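You operate a simulated robot arm through the tools that you are given. There is no shell and no other tool. Be economical: measure what you need, move in short steps, check, and stop when the job is done.

You run a simulated robot arm. Do the job below in one go: nothing can be reset, and whatever is moved stays where it is left.

TASK
Take the casting seventy-two and leave it on the grey plate casting on the knock-out bench top.
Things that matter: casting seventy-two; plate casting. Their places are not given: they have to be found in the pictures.

It is judged by the outcome, as a careful person would: the job done as asked, and still so three seconds after it is handed in. It fails if anything else is knocked over, pushed out of place, dropped, spilled or broken.

THE ROBOT
A 6-joint arm with a two-finger parallel gripper, fixed in place. Base frame: the origin is at the foot of the arm, x ahead of it, y to its left, z up; the work surface is at about z = 0. Readings come in m, degrees, newtons and seconds.
With the tool pointing down near the work surface it reaches from about 0.18 to 0.46 m from the base axis. Its first joint turns from -70.0 to 70.0 degrees. Payload 1.9 kg.
The TCP is the grasp point between the finger pads, 0.023 m short of the fingertips. In the tool frame z runs along the fingers and y along their closing line. The gripper opens to 0.094 m. The fingers are 0.038 m wide and 0.01 m thick; the gripper's body (0.054 by 0.096 m) begins 0.039 m behind the TCP.
Orientation is told as [roll, pitch, yaw] about the base's x, y, z axes, in that order, counted from this pose: with the fingers straight down and closing along the base's y, the tool's x points along the base's -x, its y along +y and its z along -z.

THE INTERFACE
- The arm moves only by the tool play_rows. Its argument "targets" is a list of rows, each a list of 5 numbers: the closure in counts, from 0 (fully open) to 255 (shut), then the shift along the base's x, y, z in cm, then the turn about the base's z in degrees. In form: [[claw, x, y, z, twist], ...]. A call has 1 to 20 rows; each row is the pose to reach, as a shift and turn from the pose commanded when the call began. Each row takes 0.2 s and may step no farther than 0.05 m and 8.6 degrees from the row before; otherwise, or with a gripper value out of range, the whole call is refused. Where a pose cannot be reached the arm comes as near as it can. A force on the tool above 40 N (or 10 N above the force at the start of the call, whichever is more), or a blocked arm, ends the call early, and 0.2 s more pass. Each finger travels about 0.108 m/s and halts on what it meets, pressing with about 29 N; the grip force reading is that of the motor and also rises with nothing between the fingers. The clock runs only during rows and for 0.2 s after the last one: add rows that repeat a pose to give the fingers time. The reply holds the time, the measured pose of the TCP, the force on the tool along the base axes, the opening and the grip force, in the units named above and with some noise, and new pictures: "views" is both (left out), scene, wrist or none.
- Cameras (640 x 400 px; columns grow to the right, rows downward): "scene" is fixed at [0.0469, 0.3066, 0.4175]; the picture's right is [-0.84, -0.55, 0.00], its down [-0.35, 0.53, -0.77] and it looks along [0.42, -0.65, -0.63] (base axes); focal length 257 px, centre (320, 200). "wrist" rides on the gripper at [0.086, 0.016, -0.074] in the tool frame; the picture's right is [-0.18, 0.98, 0.00], its down [-0.58, -0.11, -0.81] and it looks along [-0.79, -0.15, 0.59] (tool axes); focal length 243 px, centre (320, 200).
- probe_pixels(camera, pixels): there is no depth. For up to 12 entries [column, row, z] of the newest picture of that camera ("zoom" is the newest enlarged one), the place [x, y] in the base frame at which the ray of that pixel passes the height z, good to about 0.002 m. No time passes.
- zoom(camera, box): a new picture of the part [left, top, right, bottom] of that camera's present view, enlarged. No time passes.
- close_job(): hands the job in; it is judged then, once.

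Keep the steps short. Do not move on a guess: measure, check each grasp and each placing, and mend mistakes. In all there are 60 turns and 170 pictures (those below and enlarged ones count). Leave the gripper open and the arm clear of the work at the hand-in unless told otherwise, and finish with a single line.

The tools are called after "Call:" as name(argument=value, ...) on one line, values as JSON. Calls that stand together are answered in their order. play_rows: Moves the arm, as the interface text tells. Its arguments: {"type":"object","properties":{"targets":{"type":"array"},"views":{"type":"string","enum":["both","scene","wrist","none"]}},"required":["targets"]} The other tools are called the same way: probe_pixels (camera, pixels) gives the place at which the rays of pixels pass given heights; zoom (camera, box) takes an enlarged picture of a part of a camera's view; close_job () hands the job in.

At the start:

```text
time: 0.0
position: [0.2236, 0.161, 0.2505]
tcp_rot: [0.0, 0.0, 0.0]
wrist_force: [0.4, 0.0, 0.5]
grip_width: 0.0939
grasp_force: 0.0
```

scene: 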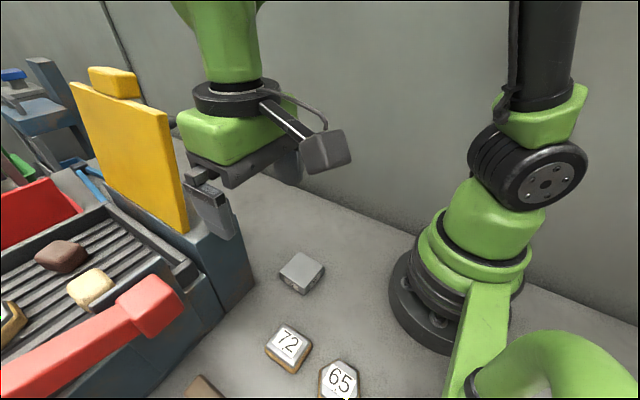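
wrist: 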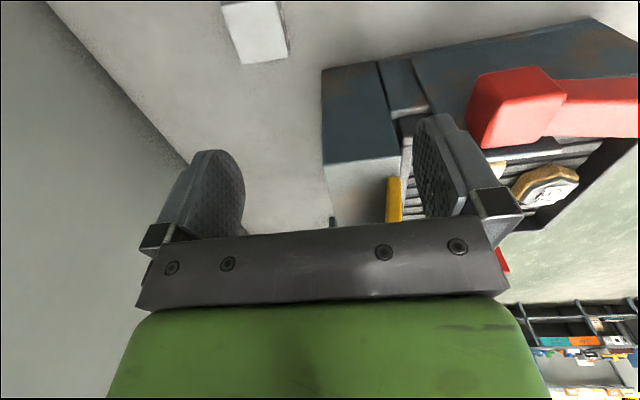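

I see "72" near (288,345), "65" near (340,380), and a grey block near (301,272). I'll enlarge these areas and measure them.

Call:
zoom(camera="scene", box=[180, 230, 420, 400])

Call:
zoom(camera="scene", box=[0, 180, 260, 400])

Call:
zoom(camera="wrist", box=[200, 0, 640, 275])

Call:
probe_pixels(camera="scene", pixels=[[288, 342, 0.02], [340, 378, 0.02], [301, 270, 0.02], [62, 255, 0.07], [90, 287, 0.07], [150, 305, 0.12], [200, 390, 0.0]])

```text
2.35 times, centred on (300, 315) of scene
```

zoom: 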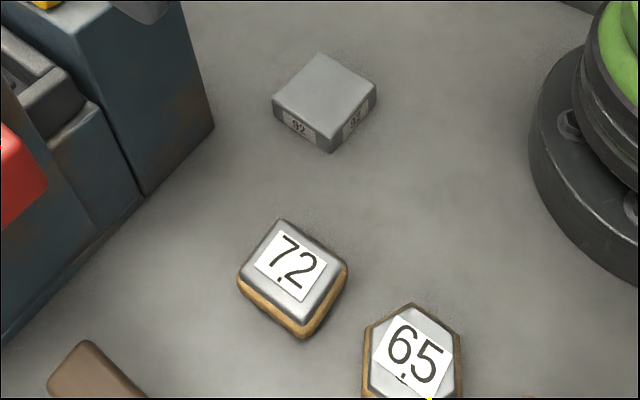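

```text
1.82 times, centred on (130, 290) of scene
```

zoom: 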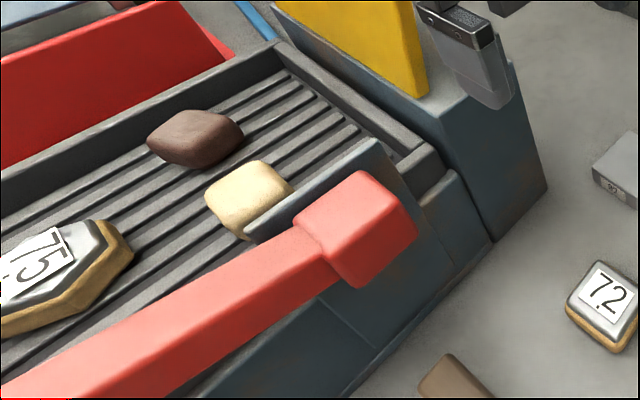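

```text
1.45 times, centred on (420, 138) of wrist
```

zoom: 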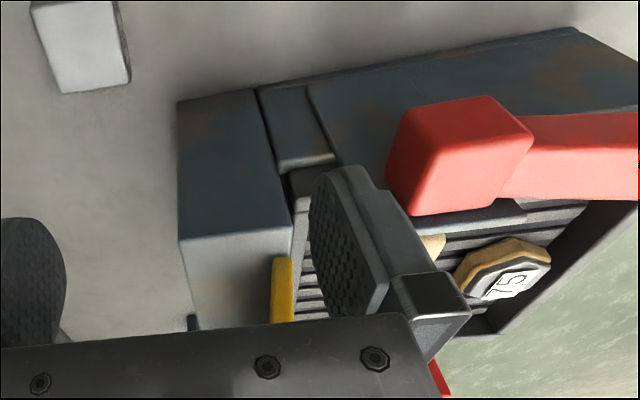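

```text
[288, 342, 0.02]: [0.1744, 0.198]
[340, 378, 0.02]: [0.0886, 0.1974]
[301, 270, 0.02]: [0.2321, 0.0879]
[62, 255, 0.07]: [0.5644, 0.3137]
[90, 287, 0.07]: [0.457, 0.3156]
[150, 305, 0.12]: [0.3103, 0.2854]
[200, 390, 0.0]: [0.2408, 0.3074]
```

The only 72 lies on the floor by itself. The grey block is marked 92 on its sides and has a bare top. I'll measure the outlines of both, then swing the arm to look for other grey plates.

Call:
probe_pixels(camera="scene", pixels=[[283.8, 323.5, 0.025], [311.5, 343.1, 0.025], [292.3, 368.2, 0.025], [266, 343.9, 0.025], [291.5, 373.7, 0.0], [265.5, 350, 0.0], [311, 350, 0.0]])

Call:
probe_pixels(camera="scene", pixels=[[300.4, 252.3, 0.02], [323.4, 268.1, 0.02], [304.7, 284.3, 0.02], [280, 273, 0.02], [304.7, 294.5, 0.0], [280.4, 280.5, 0.0], [323, 276.6, 0.0]])

Call:
play_rows(targets=[[0, 0, -4, 0, 0], [0, 0, -8, 0, 0], [0, 0, -12, 0, 0], [0, 0, -12, 0, 0]])

```text
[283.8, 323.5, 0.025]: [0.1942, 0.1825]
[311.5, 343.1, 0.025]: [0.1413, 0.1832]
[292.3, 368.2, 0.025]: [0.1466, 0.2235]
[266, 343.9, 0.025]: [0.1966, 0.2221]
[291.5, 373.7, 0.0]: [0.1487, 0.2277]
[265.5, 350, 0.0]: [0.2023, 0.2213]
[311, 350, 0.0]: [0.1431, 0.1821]
```

```text
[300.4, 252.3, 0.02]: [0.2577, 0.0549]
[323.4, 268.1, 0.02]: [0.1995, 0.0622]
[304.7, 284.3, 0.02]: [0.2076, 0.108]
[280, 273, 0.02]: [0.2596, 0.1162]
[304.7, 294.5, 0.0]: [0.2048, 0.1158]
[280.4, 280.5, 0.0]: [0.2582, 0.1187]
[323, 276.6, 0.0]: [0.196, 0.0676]
```

```text
time: 1.0
position: [0.2243, 0.0401, 0.2507]
tcp_rot: [0.0, -0.1, 0.1]
wrist_force: [-0.8, 0.7, -0.3]
grip_width: 0.0941
grasp_force: 0.0
```

scene: 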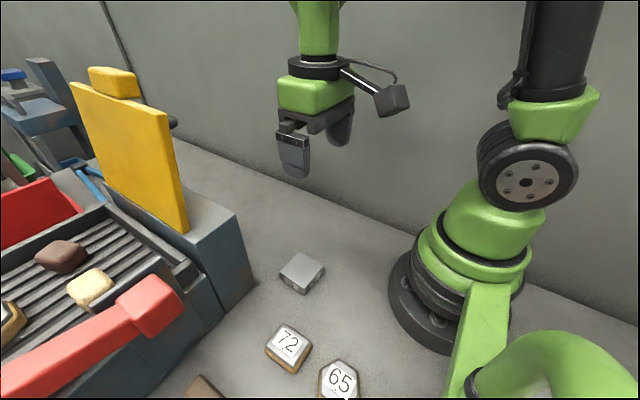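
wrist: 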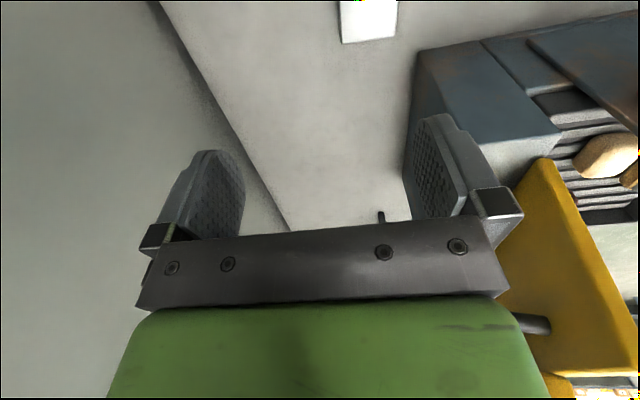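

The grey plate is about 6 x 5.5 cm and centred near (0.230, 0.087). Casting 72 is about 5.3 x 4 cm, near (0.170, 0.203), and both are nearly square to the axes. The space to the right is empty. Next I'll move to above 72, still high, to see what is around it.

Call:
play_rows(targets=[[0, -1.3, 4, 0, 0], [0, -2.6, 8, 0, 0], [0, -4, 12, -1, 0], [0, -5.4, 16.3, -4, 0], [0, -5.4, 16.3, -8, 0], [0, -5.4, 16.3, -8, 0]])

Call:
probe_pixels(camera="scene", pixels=[[180, 290, 0.12], [180, 290, 0.18], [150, 320, 0.12], [150, 320, 0.18], [255, 285, 0.0], [205, 335, 0.0]])

```text
refused: row 4 steps farther than a row can; nothing moved
```

```text
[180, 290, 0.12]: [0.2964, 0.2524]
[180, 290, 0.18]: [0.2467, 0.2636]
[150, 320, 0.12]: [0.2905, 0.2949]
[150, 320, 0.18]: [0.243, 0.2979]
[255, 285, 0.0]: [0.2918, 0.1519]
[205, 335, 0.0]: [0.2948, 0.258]
```

The machine's front face is at x≈0.29, so this path stays clear of it. One step was too long, so I'm sending the move again with shorter ones.

Call:
play_rows(targets=[[0, -1.3, 4, 0, 0], [0, -2.6, 8, 0, 0], [0, -4, 12, -1, 0], [0, -5.4, 15, -3, 0], [0, -5.4, 16.3, -7, 0], [0, -5.4, 16.3, -8, 0], [0, -5.4, 16.3, -8, 0]])

```text
time: 2.6
position: [0.1706, 0.2039, 0.1709]
tcp_rot: [0.0, 0.1, 0.0]
wrist_force: [0.3, -0.1, -1.0]
grip_width: 0.0943
grasp_force: 0.1
```

scene: 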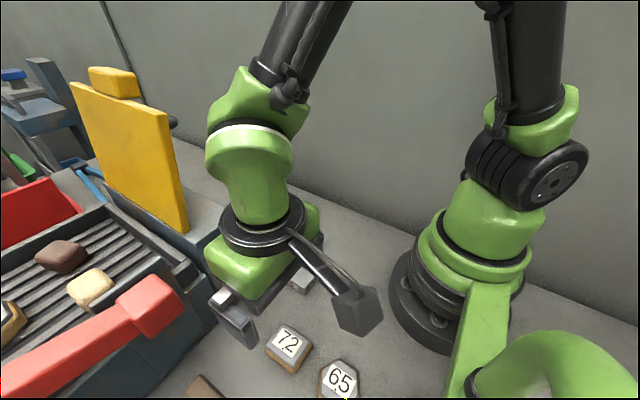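
wrist: 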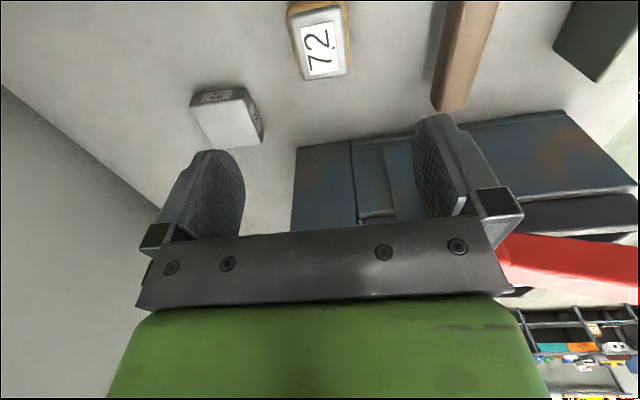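

From here the wrist camera shows 72 at (320,40), the grey plate at (228,118), a brown bar at (465,50) and a dark grey-green item at (600,40). I'll enlarge and measure these.

Call:
zoom(camera="wrist", box=[400, 0, 640, 150])

Call:
zoom(camera="wrist", box=[180, 0, 400, 138])

Call:
probe_pixels(camera="wrist", pixels=[[600, 75, 0.0], [555, 40, 0.0], [450, 105, 0.0], [490, 5, 0.02], [434, 100, 0.0], [440, 5, 0.0]])

```text
2.67 times, centred on (520, 75) of wrist
```

zoom: 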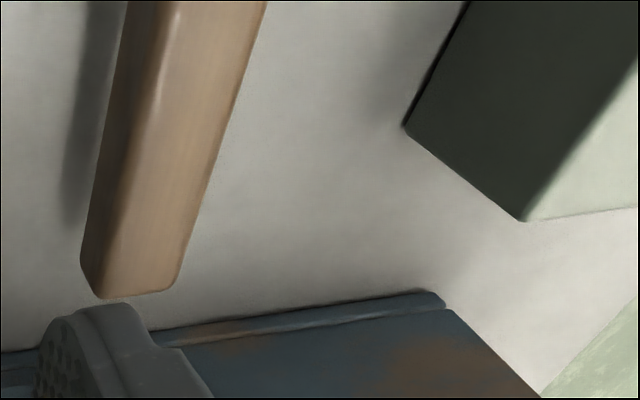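

```text
2.90 times, centred on (290, 69) of wrist
```

zoom: 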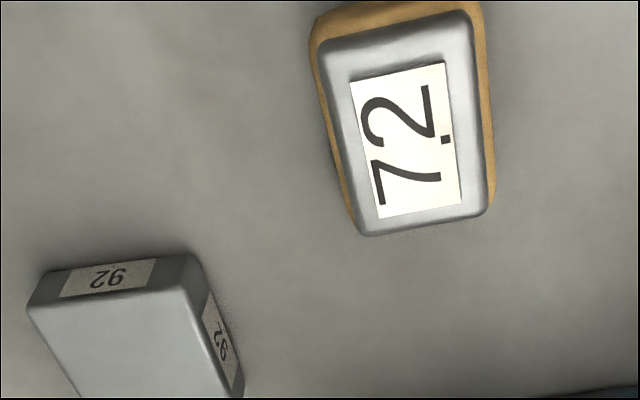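

```text
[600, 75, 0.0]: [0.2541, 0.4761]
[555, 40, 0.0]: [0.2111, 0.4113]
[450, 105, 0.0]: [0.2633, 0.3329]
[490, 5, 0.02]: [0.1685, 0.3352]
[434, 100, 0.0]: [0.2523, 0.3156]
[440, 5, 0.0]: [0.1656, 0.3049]
```

Call:
probe_pixels(camera="zoom", pixels=[[360, 235, 0.025], [488, 208, 0.025], [472, 12, 0.025], [322, 45, 0.025], [360, 235, 0.015], [488, 208, 0.015], [472, 12, 0.015], [322, 45, 0.015], [494, 200, 0.005], [312, 35, 0.005], [30, 305, 0.02], [185, 285, 0.02]])

Call:
zoom(camera="scene", box=[250, 310, 330, 380])

```text
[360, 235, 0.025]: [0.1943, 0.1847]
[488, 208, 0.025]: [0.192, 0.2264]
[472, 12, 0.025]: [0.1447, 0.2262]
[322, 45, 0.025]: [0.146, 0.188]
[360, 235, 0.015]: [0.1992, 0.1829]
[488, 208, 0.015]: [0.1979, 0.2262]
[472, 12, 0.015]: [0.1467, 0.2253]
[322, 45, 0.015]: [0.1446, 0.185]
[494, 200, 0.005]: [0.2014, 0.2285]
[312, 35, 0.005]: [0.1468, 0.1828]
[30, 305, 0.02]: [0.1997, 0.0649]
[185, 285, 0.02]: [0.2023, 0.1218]
```

```text
5.71 times, centred on (290, 345) of scene
```

zoom: 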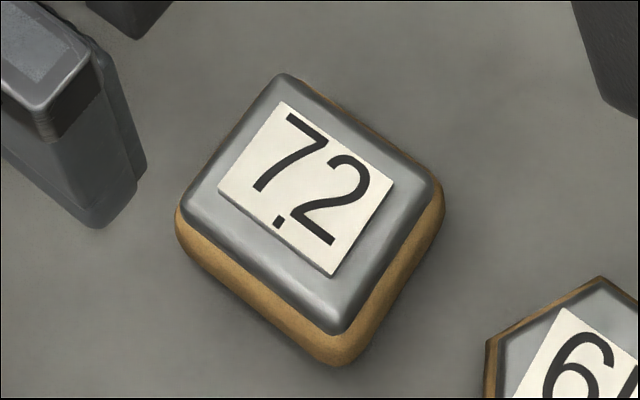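

72's outline runs x 0.145–0.200 and y 0.182–0.227. Its centre is about (0.172, 0.205), standing about 2.5 cm high. My two readings of the plate's corner disagree, so I'll enlarge the plate in both views.

Call:
zoom(camera="wrist", box=[180, 75, 276, 150])

Call:
probe_pixels(camera="scene", pixels=[[288, 323, 0.025], [317, 344, 0.025]])

```text
5.33 times, centred on (228, 112) of wrist
```

zoom: 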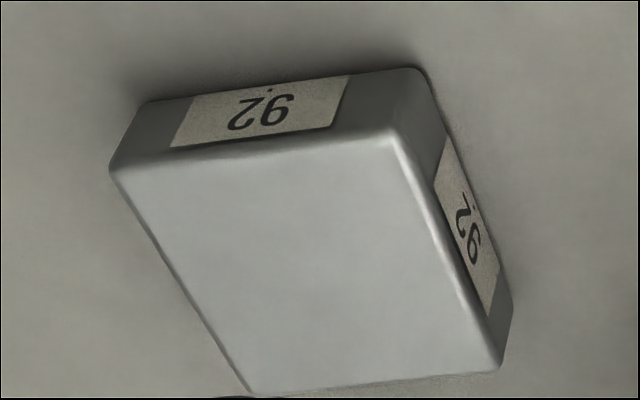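

```text
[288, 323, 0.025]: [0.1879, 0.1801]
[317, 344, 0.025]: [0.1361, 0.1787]
```

Call:
probe_pixels(camera="zoom", pixels=[[112, 168, 0.02], [397, 132, 0.02], [500, 368, 0.02], [250, 392, 0.02], [112, 168, 0.025], [397, 132, 0.025], [500, 368, 0.025], [250, 392, 0.025], [145, 103, 0.0], [425, 69, 0.0], [513, 315, 0.0]])

Call:
zoom(camera="scene", box=[260, 240, 340, 310])

```text
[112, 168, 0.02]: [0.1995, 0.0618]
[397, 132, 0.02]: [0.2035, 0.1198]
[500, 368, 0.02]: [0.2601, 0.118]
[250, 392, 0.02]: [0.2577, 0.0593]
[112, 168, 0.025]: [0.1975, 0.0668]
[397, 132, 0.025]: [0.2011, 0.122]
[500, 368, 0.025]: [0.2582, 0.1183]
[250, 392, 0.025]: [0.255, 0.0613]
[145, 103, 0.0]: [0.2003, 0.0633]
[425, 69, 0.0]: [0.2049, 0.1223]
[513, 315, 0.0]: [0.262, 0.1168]
```

```text
5.71 times, centred on (300, 275) of scene
```

zoom: 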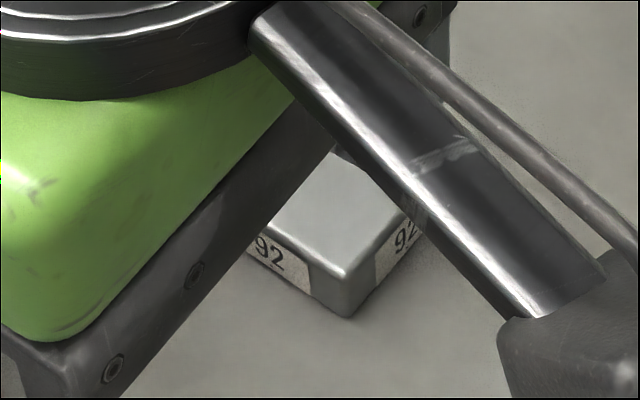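

The wrist view now agrees with itself. The plate spans x 0.200–0.260 and y 0.061–0.120, its top is at about z 0.02, and its centre is (0.230, 0.090). I'll open part-way and go down over 72, stopping with the fingertips just above it to check.

Call:
play_rows(targets=[[40, 0.15, 0.1, -3, 0], [40, 0.15, 0.1, -6, 0], [40, 0.15, 0.1, -9, 0], [40, 0.15, 0.1, -11, 0], [40, 0.15, 0.1, -11, 0]])

```text
time: 3.8
position: [0.1734, 0.2054, 0.0601]
tcp_rot: [0.1, 0.0, 0.0]
wrist_force: [0.3, -0.6, 0.6]
grip_width: 0.0792
grasp_force: 0.1
```

scene: 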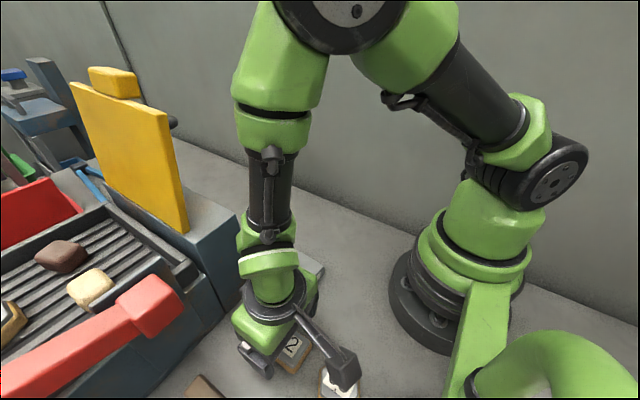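
wrist: 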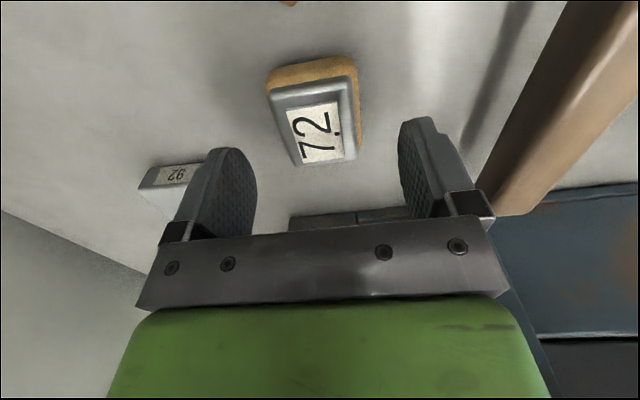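

Call:
probe_pixels(camera="wrist", pixels=[[497, 214, 0.0], [497, 214, 0.03], [497, 214, 0.05], [475, 190, 0.0], [475, 190, 0.03], [565, 5, 0.0], [565, 5, 0.03], [325, 160, 0.02], [298, 160, 0.02], [355, 155, 0.02]])

Call:
zoom(camera="wrist", box=[240, 0, 640, 250])

Call:
zoom(camera="scene", box=[160, 300, 380, 400])

```text
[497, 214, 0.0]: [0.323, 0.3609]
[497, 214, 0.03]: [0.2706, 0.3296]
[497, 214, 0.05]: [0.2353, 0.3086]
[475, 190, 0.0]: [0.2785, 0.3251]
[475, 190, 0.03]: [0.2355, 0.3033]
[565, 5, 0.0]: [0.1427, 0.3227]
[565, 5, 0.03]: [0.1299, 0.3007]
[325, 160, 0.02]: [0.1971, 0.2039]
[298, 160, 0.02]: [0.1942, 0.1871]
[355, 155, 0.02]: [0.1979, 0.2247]
```

```text
1.60 times, centred on (440, 125) of wrist
```

zoom: 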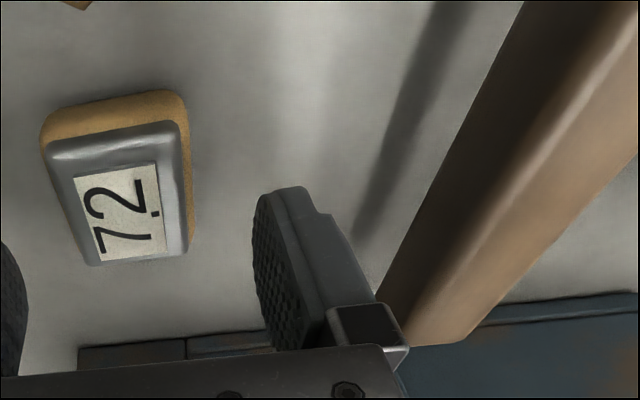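

```text
2.91 times, centred on (270, 350) of scene
```

zoom: 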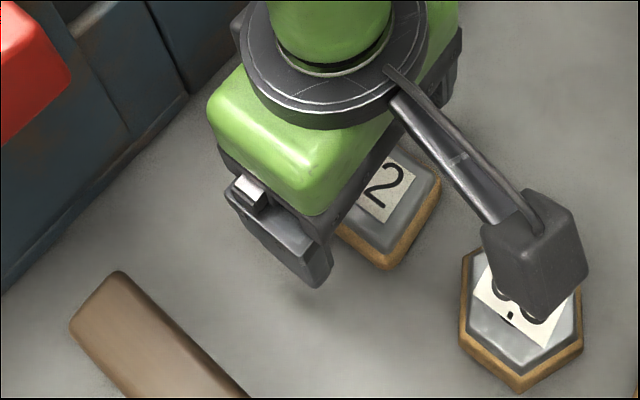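

72 sits midway between the fingers, with edges at y 0.187 and 0.225. The brown bar starts at y≈0.30, well clear. I'll go down to TCP z≈0.026 and then close.

Call:
play_rows(targets=[[40, -0.1, 0, -1.2, 0], [40, -0.1, 0, -2.4, 0], [40, -0.1, 0, -3.3, 0], [40, -0.1, 0, -3.3, 0], [130, -0.1, 0, -3.3, 0], [180, -0.1, 0, -3.3, 0], [180, -0.1, 0, -3.3, 0], [180, -0.1, 0, -3.3, 0]])

```text
time: 5.6
position: [0.1706, 0.2043, 0.0286]
tcp_rot: [0.0, 0.1, 0.0]
wrist_force: [0.3, 0.3, 0.6]
grip_width: 0.0417
grasp_force: 28.6
```

scene: 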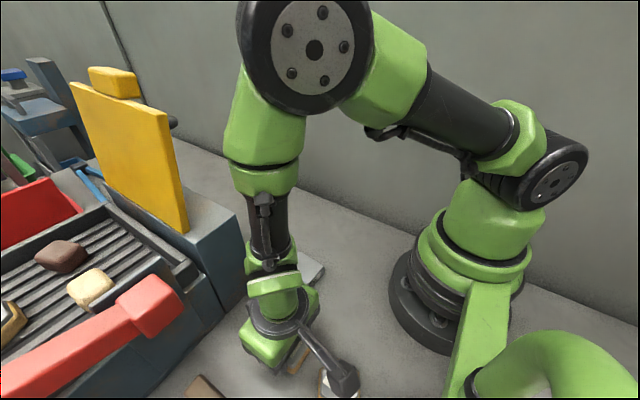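
wrist: 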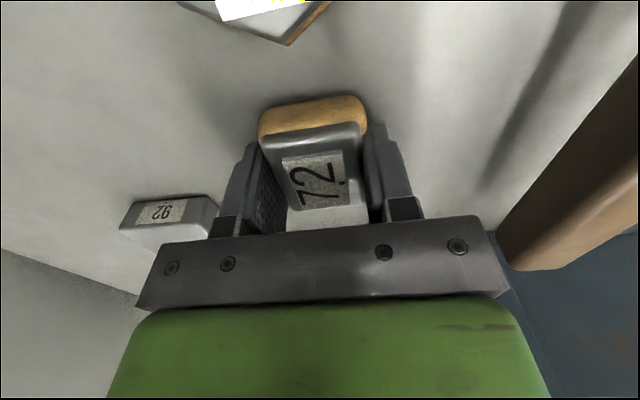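

The fingers stopped at 0.0417 m with 28.6 N, which fits 72's width. I'll lift straight up 7 cm and check the hold.

Call:
play_rows(targets=[[180, 0, 0, 1, 0], [180, 0, 0, 3, 0], [180, 0, 0, 5, 0], [180, 0, 0, 7, 0], [180, 0, 0, 7, 0]])

```text
time: 6.8
position: [0.1715, 0.2069, 0.0982]
tcp_rot: [-0.1, -0.1, 0.0]
wrist_force: [-0.2, -0.1, -0.7]
grip_width: 0.0415
grasp_force: 28.9
```

scene: 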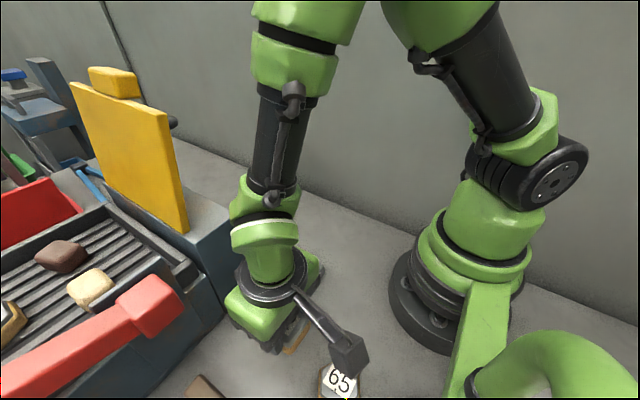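
wrist: 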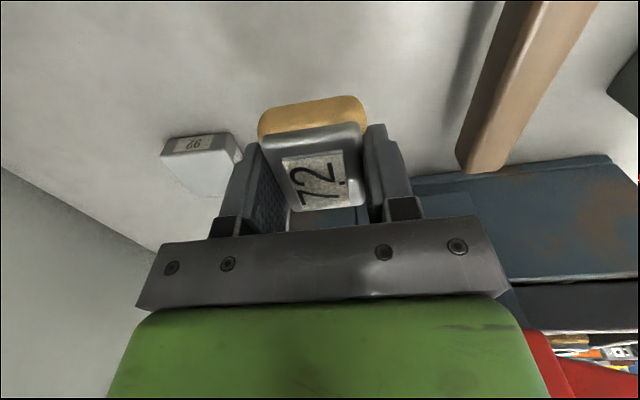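

72 is held level and unmoved in the fingers. I'll carry it at this height to above the plate's centre at (0.230, 0.090), moving along y first to keep away from the machine.

Call:
play_rows(targets=[[180, 0, -3, 0, 0], [180, 0.5, -6, 0, 0], [180, 2, -9, 0, 0], [180, 4, -11.5, 0, 0], [180, 5.9, -11.5, 0, 0], [180, 5.9, -11.5, 0, 0], [180, 5.9, -11.5, 0, 0]])

```text
time: 8.4
position: [0.2294, 0.0906, 0.0981]
tcp_rot: [0.1, 0.0, 0.0]
wrist_force: [-0.1, 0.3, -0.1]
grip_width: 0.0417
grasp_force: 28.5
```

scene: 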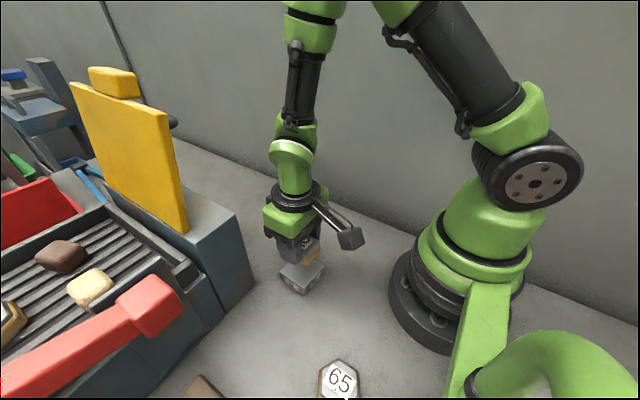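
wrist: 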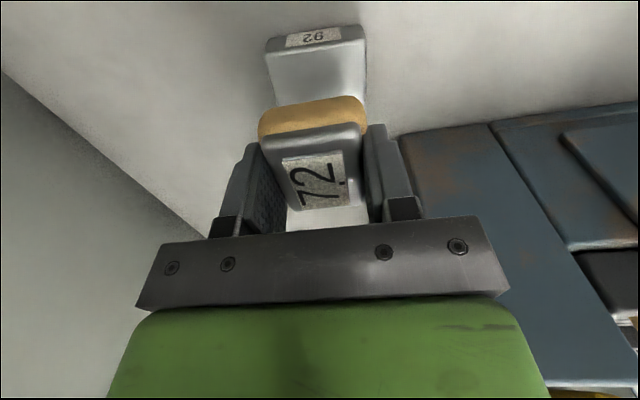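

The plate's near edge shows at row ~45 with corners at about (267,53) and (365,40). I'll measure these again to check the aim and its height.

Call:
probe_pixels(camera="wrist", pixels=[[267, 53, 0.02], [365, 41, 0.02], [267, 53, 0.025], [365, 41, 0.025], [266, 40, 0.0], [363, 25, 0.0], [368, 85, 0.02]])

Call:
zoom(camera="wrist", box=[240, 10, 400, 110])

Call:
zoom(camera="scene", box=[250, 210, 350, 310])

```text
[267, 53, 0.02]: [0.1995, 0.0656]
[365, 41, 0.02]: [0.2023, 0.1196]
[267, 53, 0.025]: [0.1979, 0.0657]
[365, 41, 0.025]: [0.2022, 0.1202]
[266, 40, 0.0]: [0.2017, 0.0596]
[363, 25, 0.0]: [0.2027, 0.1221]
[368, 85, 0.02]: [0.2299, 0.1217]
```

```text
4.00 times, centred on (320, 60) of wrist
```

zoom: 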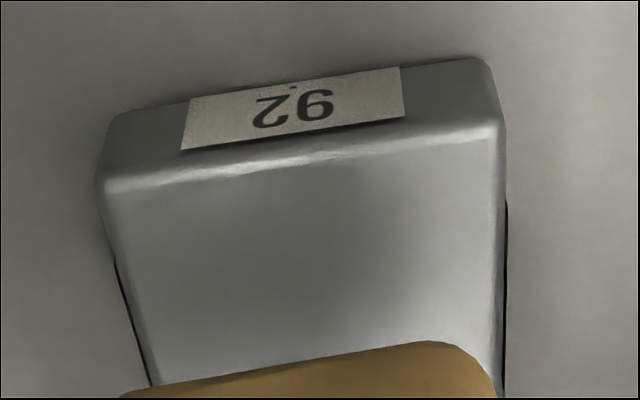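

```text
4.00 times, centred on (300, 260) of scene
```

zoom: 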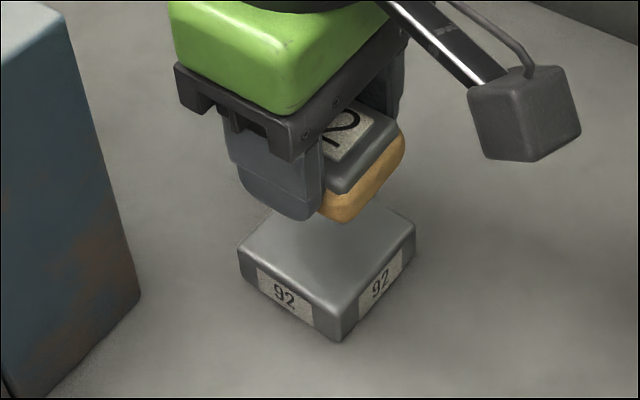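

The aim is good: the plate's centre measures (0.231, 0.091). Contact should come near TCP z≈0.048, so I'll lower to about 0.054 and then creep down in 1 mm rows, watching the force.

Call:
play_rows(targets=[[180, 0.1, 0, -1.5, 0], [180, 0.1, 0, -3, 0], [180, 0.1, 0, -4.2, 0], [180, 0.1, 0, -4.4, 0], [180, 0.1, 0, -4.4, 0]])

Call:
zoom(camera="scene", box=[250, 210, 350, 310])

```text
time: 9.6
position: [0.2306, 0.0911, 0.0554]
tcp_rot: [0.0, 0.0, 0.0]
wrist_force: [-0.3, -1.9, 0.2]
grip_width: 0.0416
grasp_force: 29.3
```

scene: 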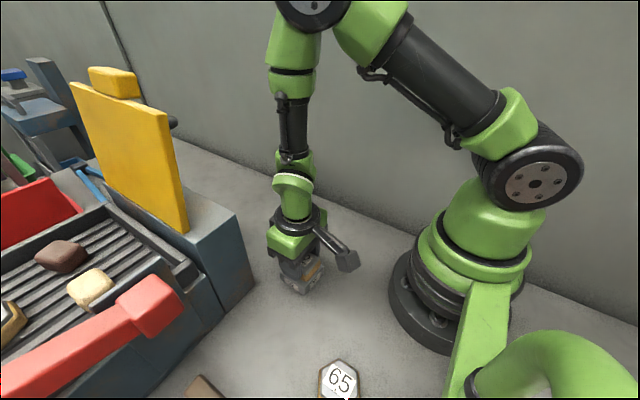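
wrist: 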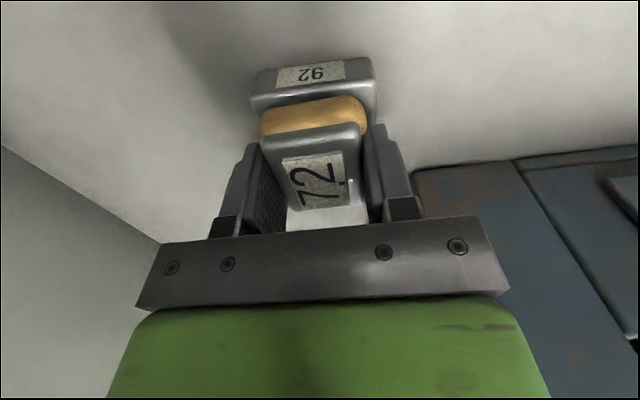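

```text
4.00 times, centred on (300, 260) of scene
```

zoom: 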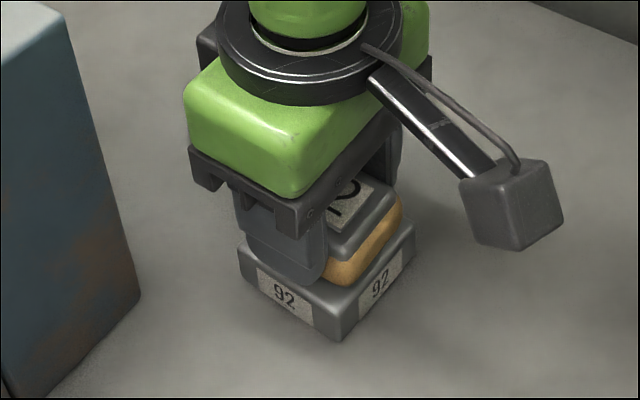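

There's no contact yet, and 72 hangs centred just above the plate. I'll creep down 4 mm.

Call:
play_rows(targets=[[180, 0, 0, -0.1, 0], [180, 0, 0, -0.2, 0], [180, 0, 0, -0.3, 0], [180, 0, 0, -0.4, 0], [180, 0, 0, -0.4, 0]], views="wrist")

Call:
zoom(camera="scene", box=[275, 240, 335, 300])

```text
time: 10.8
position: [0.2312, 0.0897, 0.0498]
tcp_rot: [0.1, -0.1, 0.0]
wrist_force: [0.0, -4.5, 25.0]
grip_width: 0.0418
grasp_force: 28.9
```

wrist: 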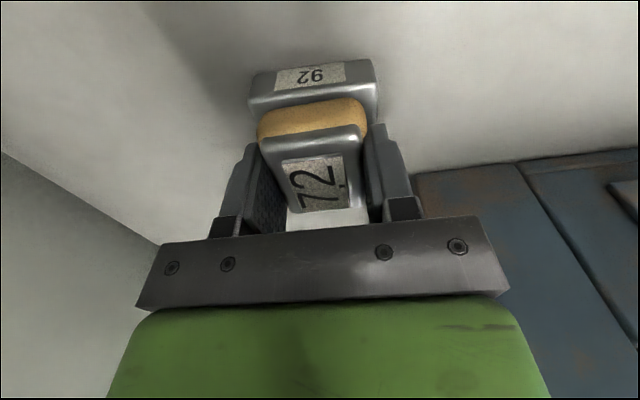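

```text
6.67 times, centred on (305, 270) of scene
```

zoom: 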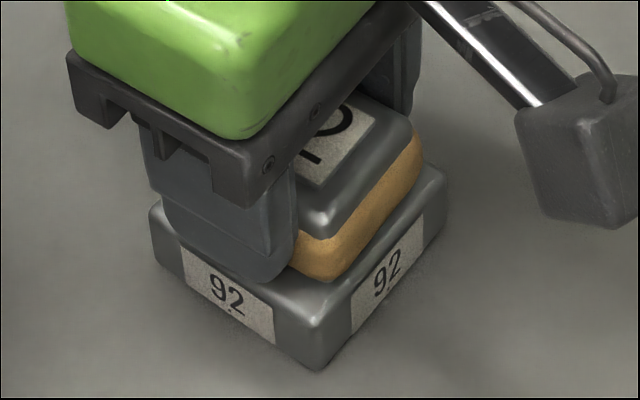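

The force reads 25 N, so 72 is resting on the plate. I'll back off about 1.5 mm to ease the force, then open the fingers slowly.

Call:
play_rows(targets=[[180, 0, 0, 0.1, 0], [180, 0, 0, 0.15, 0], [130, 0, 0, 0.15, 0], [110, 0, 0, 0.15, 0], [90, 0, 0, 0.15, 0], [60, 0, 0, 0.15, 0], [40, 0, 0, 0.15, 0], [40, 0, 0, 0.15, 0]])

```text
time: 12.6
position: [0.2308, 0.0901, 0.0503]
tcp_rot: [0.0, 0.0, 0.0]
wrist_force: [0.6, -0.2, 0.3]
grip_width: 0.0791
grasp_force: 0.1
```

scene: 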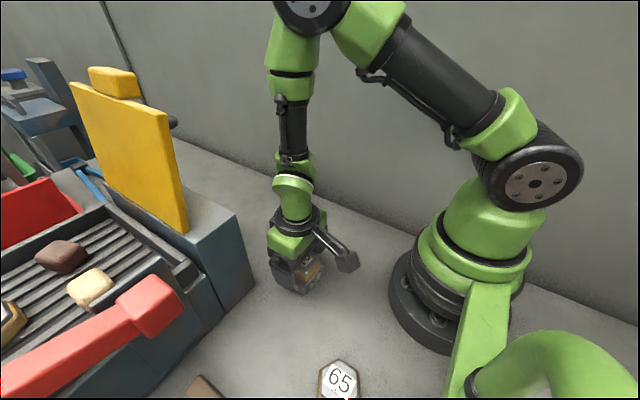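
wrist: 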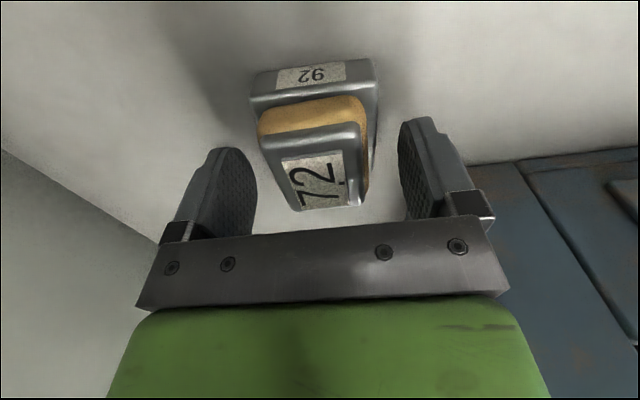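

The fingers are open and 72 sits flat on the plate. I'll go straight up and then back off to the right.

Call:
play_rows(targets=[[40, 0, 0, 1.5, 0], [40, 0, 0, 4, 0], [40, 0, 0, 8, 0], [20, 0, 0, 12, 0], [0, 0, 0, 15, 0], [0, 0, -4, 16, 0], [0, 0, -8, 16, 0], [0, 0, -10, 16, 0], [0, 0, -10, 16, 0]])

Call:
zoom(camera="scene", box=[240, 220, 380, 400])

```text
time: 14.6
position: [0.23, -0.0108, 0.2114]
tcp_rot: [0.0, 0.0, 0.1]
wrist_force: [-0.2, 0.1, -0.4]
grip_width: 0.0938
grasp_force: 0.2
```

scene: 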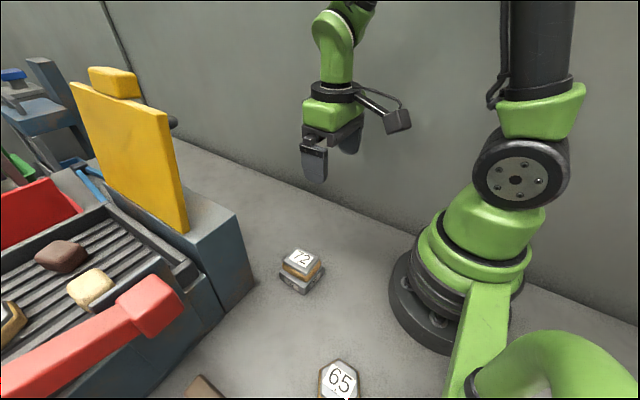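
wrist: 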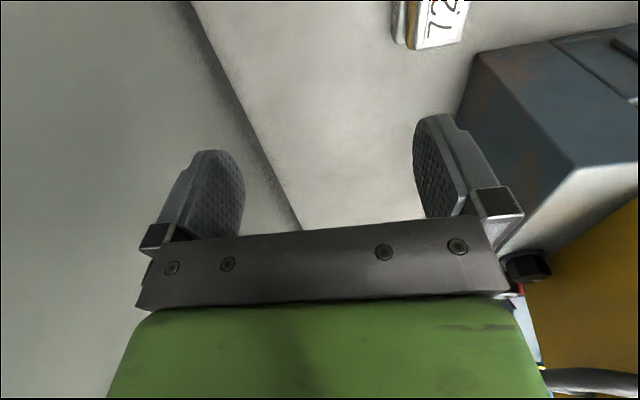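

```text
2.22 times, centred on (310, 310) of scene
```

zoom: 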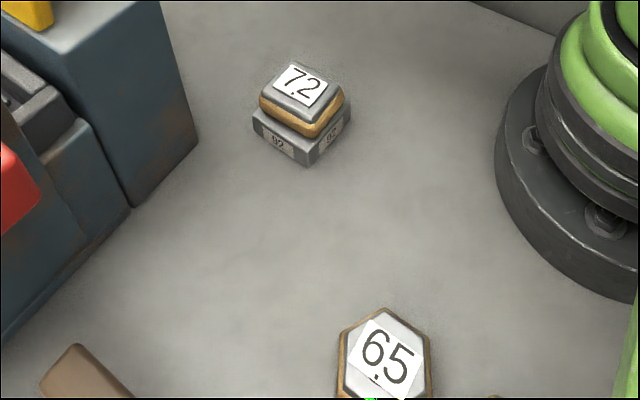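

72 rests squarely on the grey plate, nothing else has moved, and the gripper is open and clear. I'm handing it in.

Call:
close_job()

```text
The job is handed in.
```

Casting seventy-two is resting flat and centred on the grey plate casting (the block marked 92), nothing else was moved, and the arm is clear with the gripper open.
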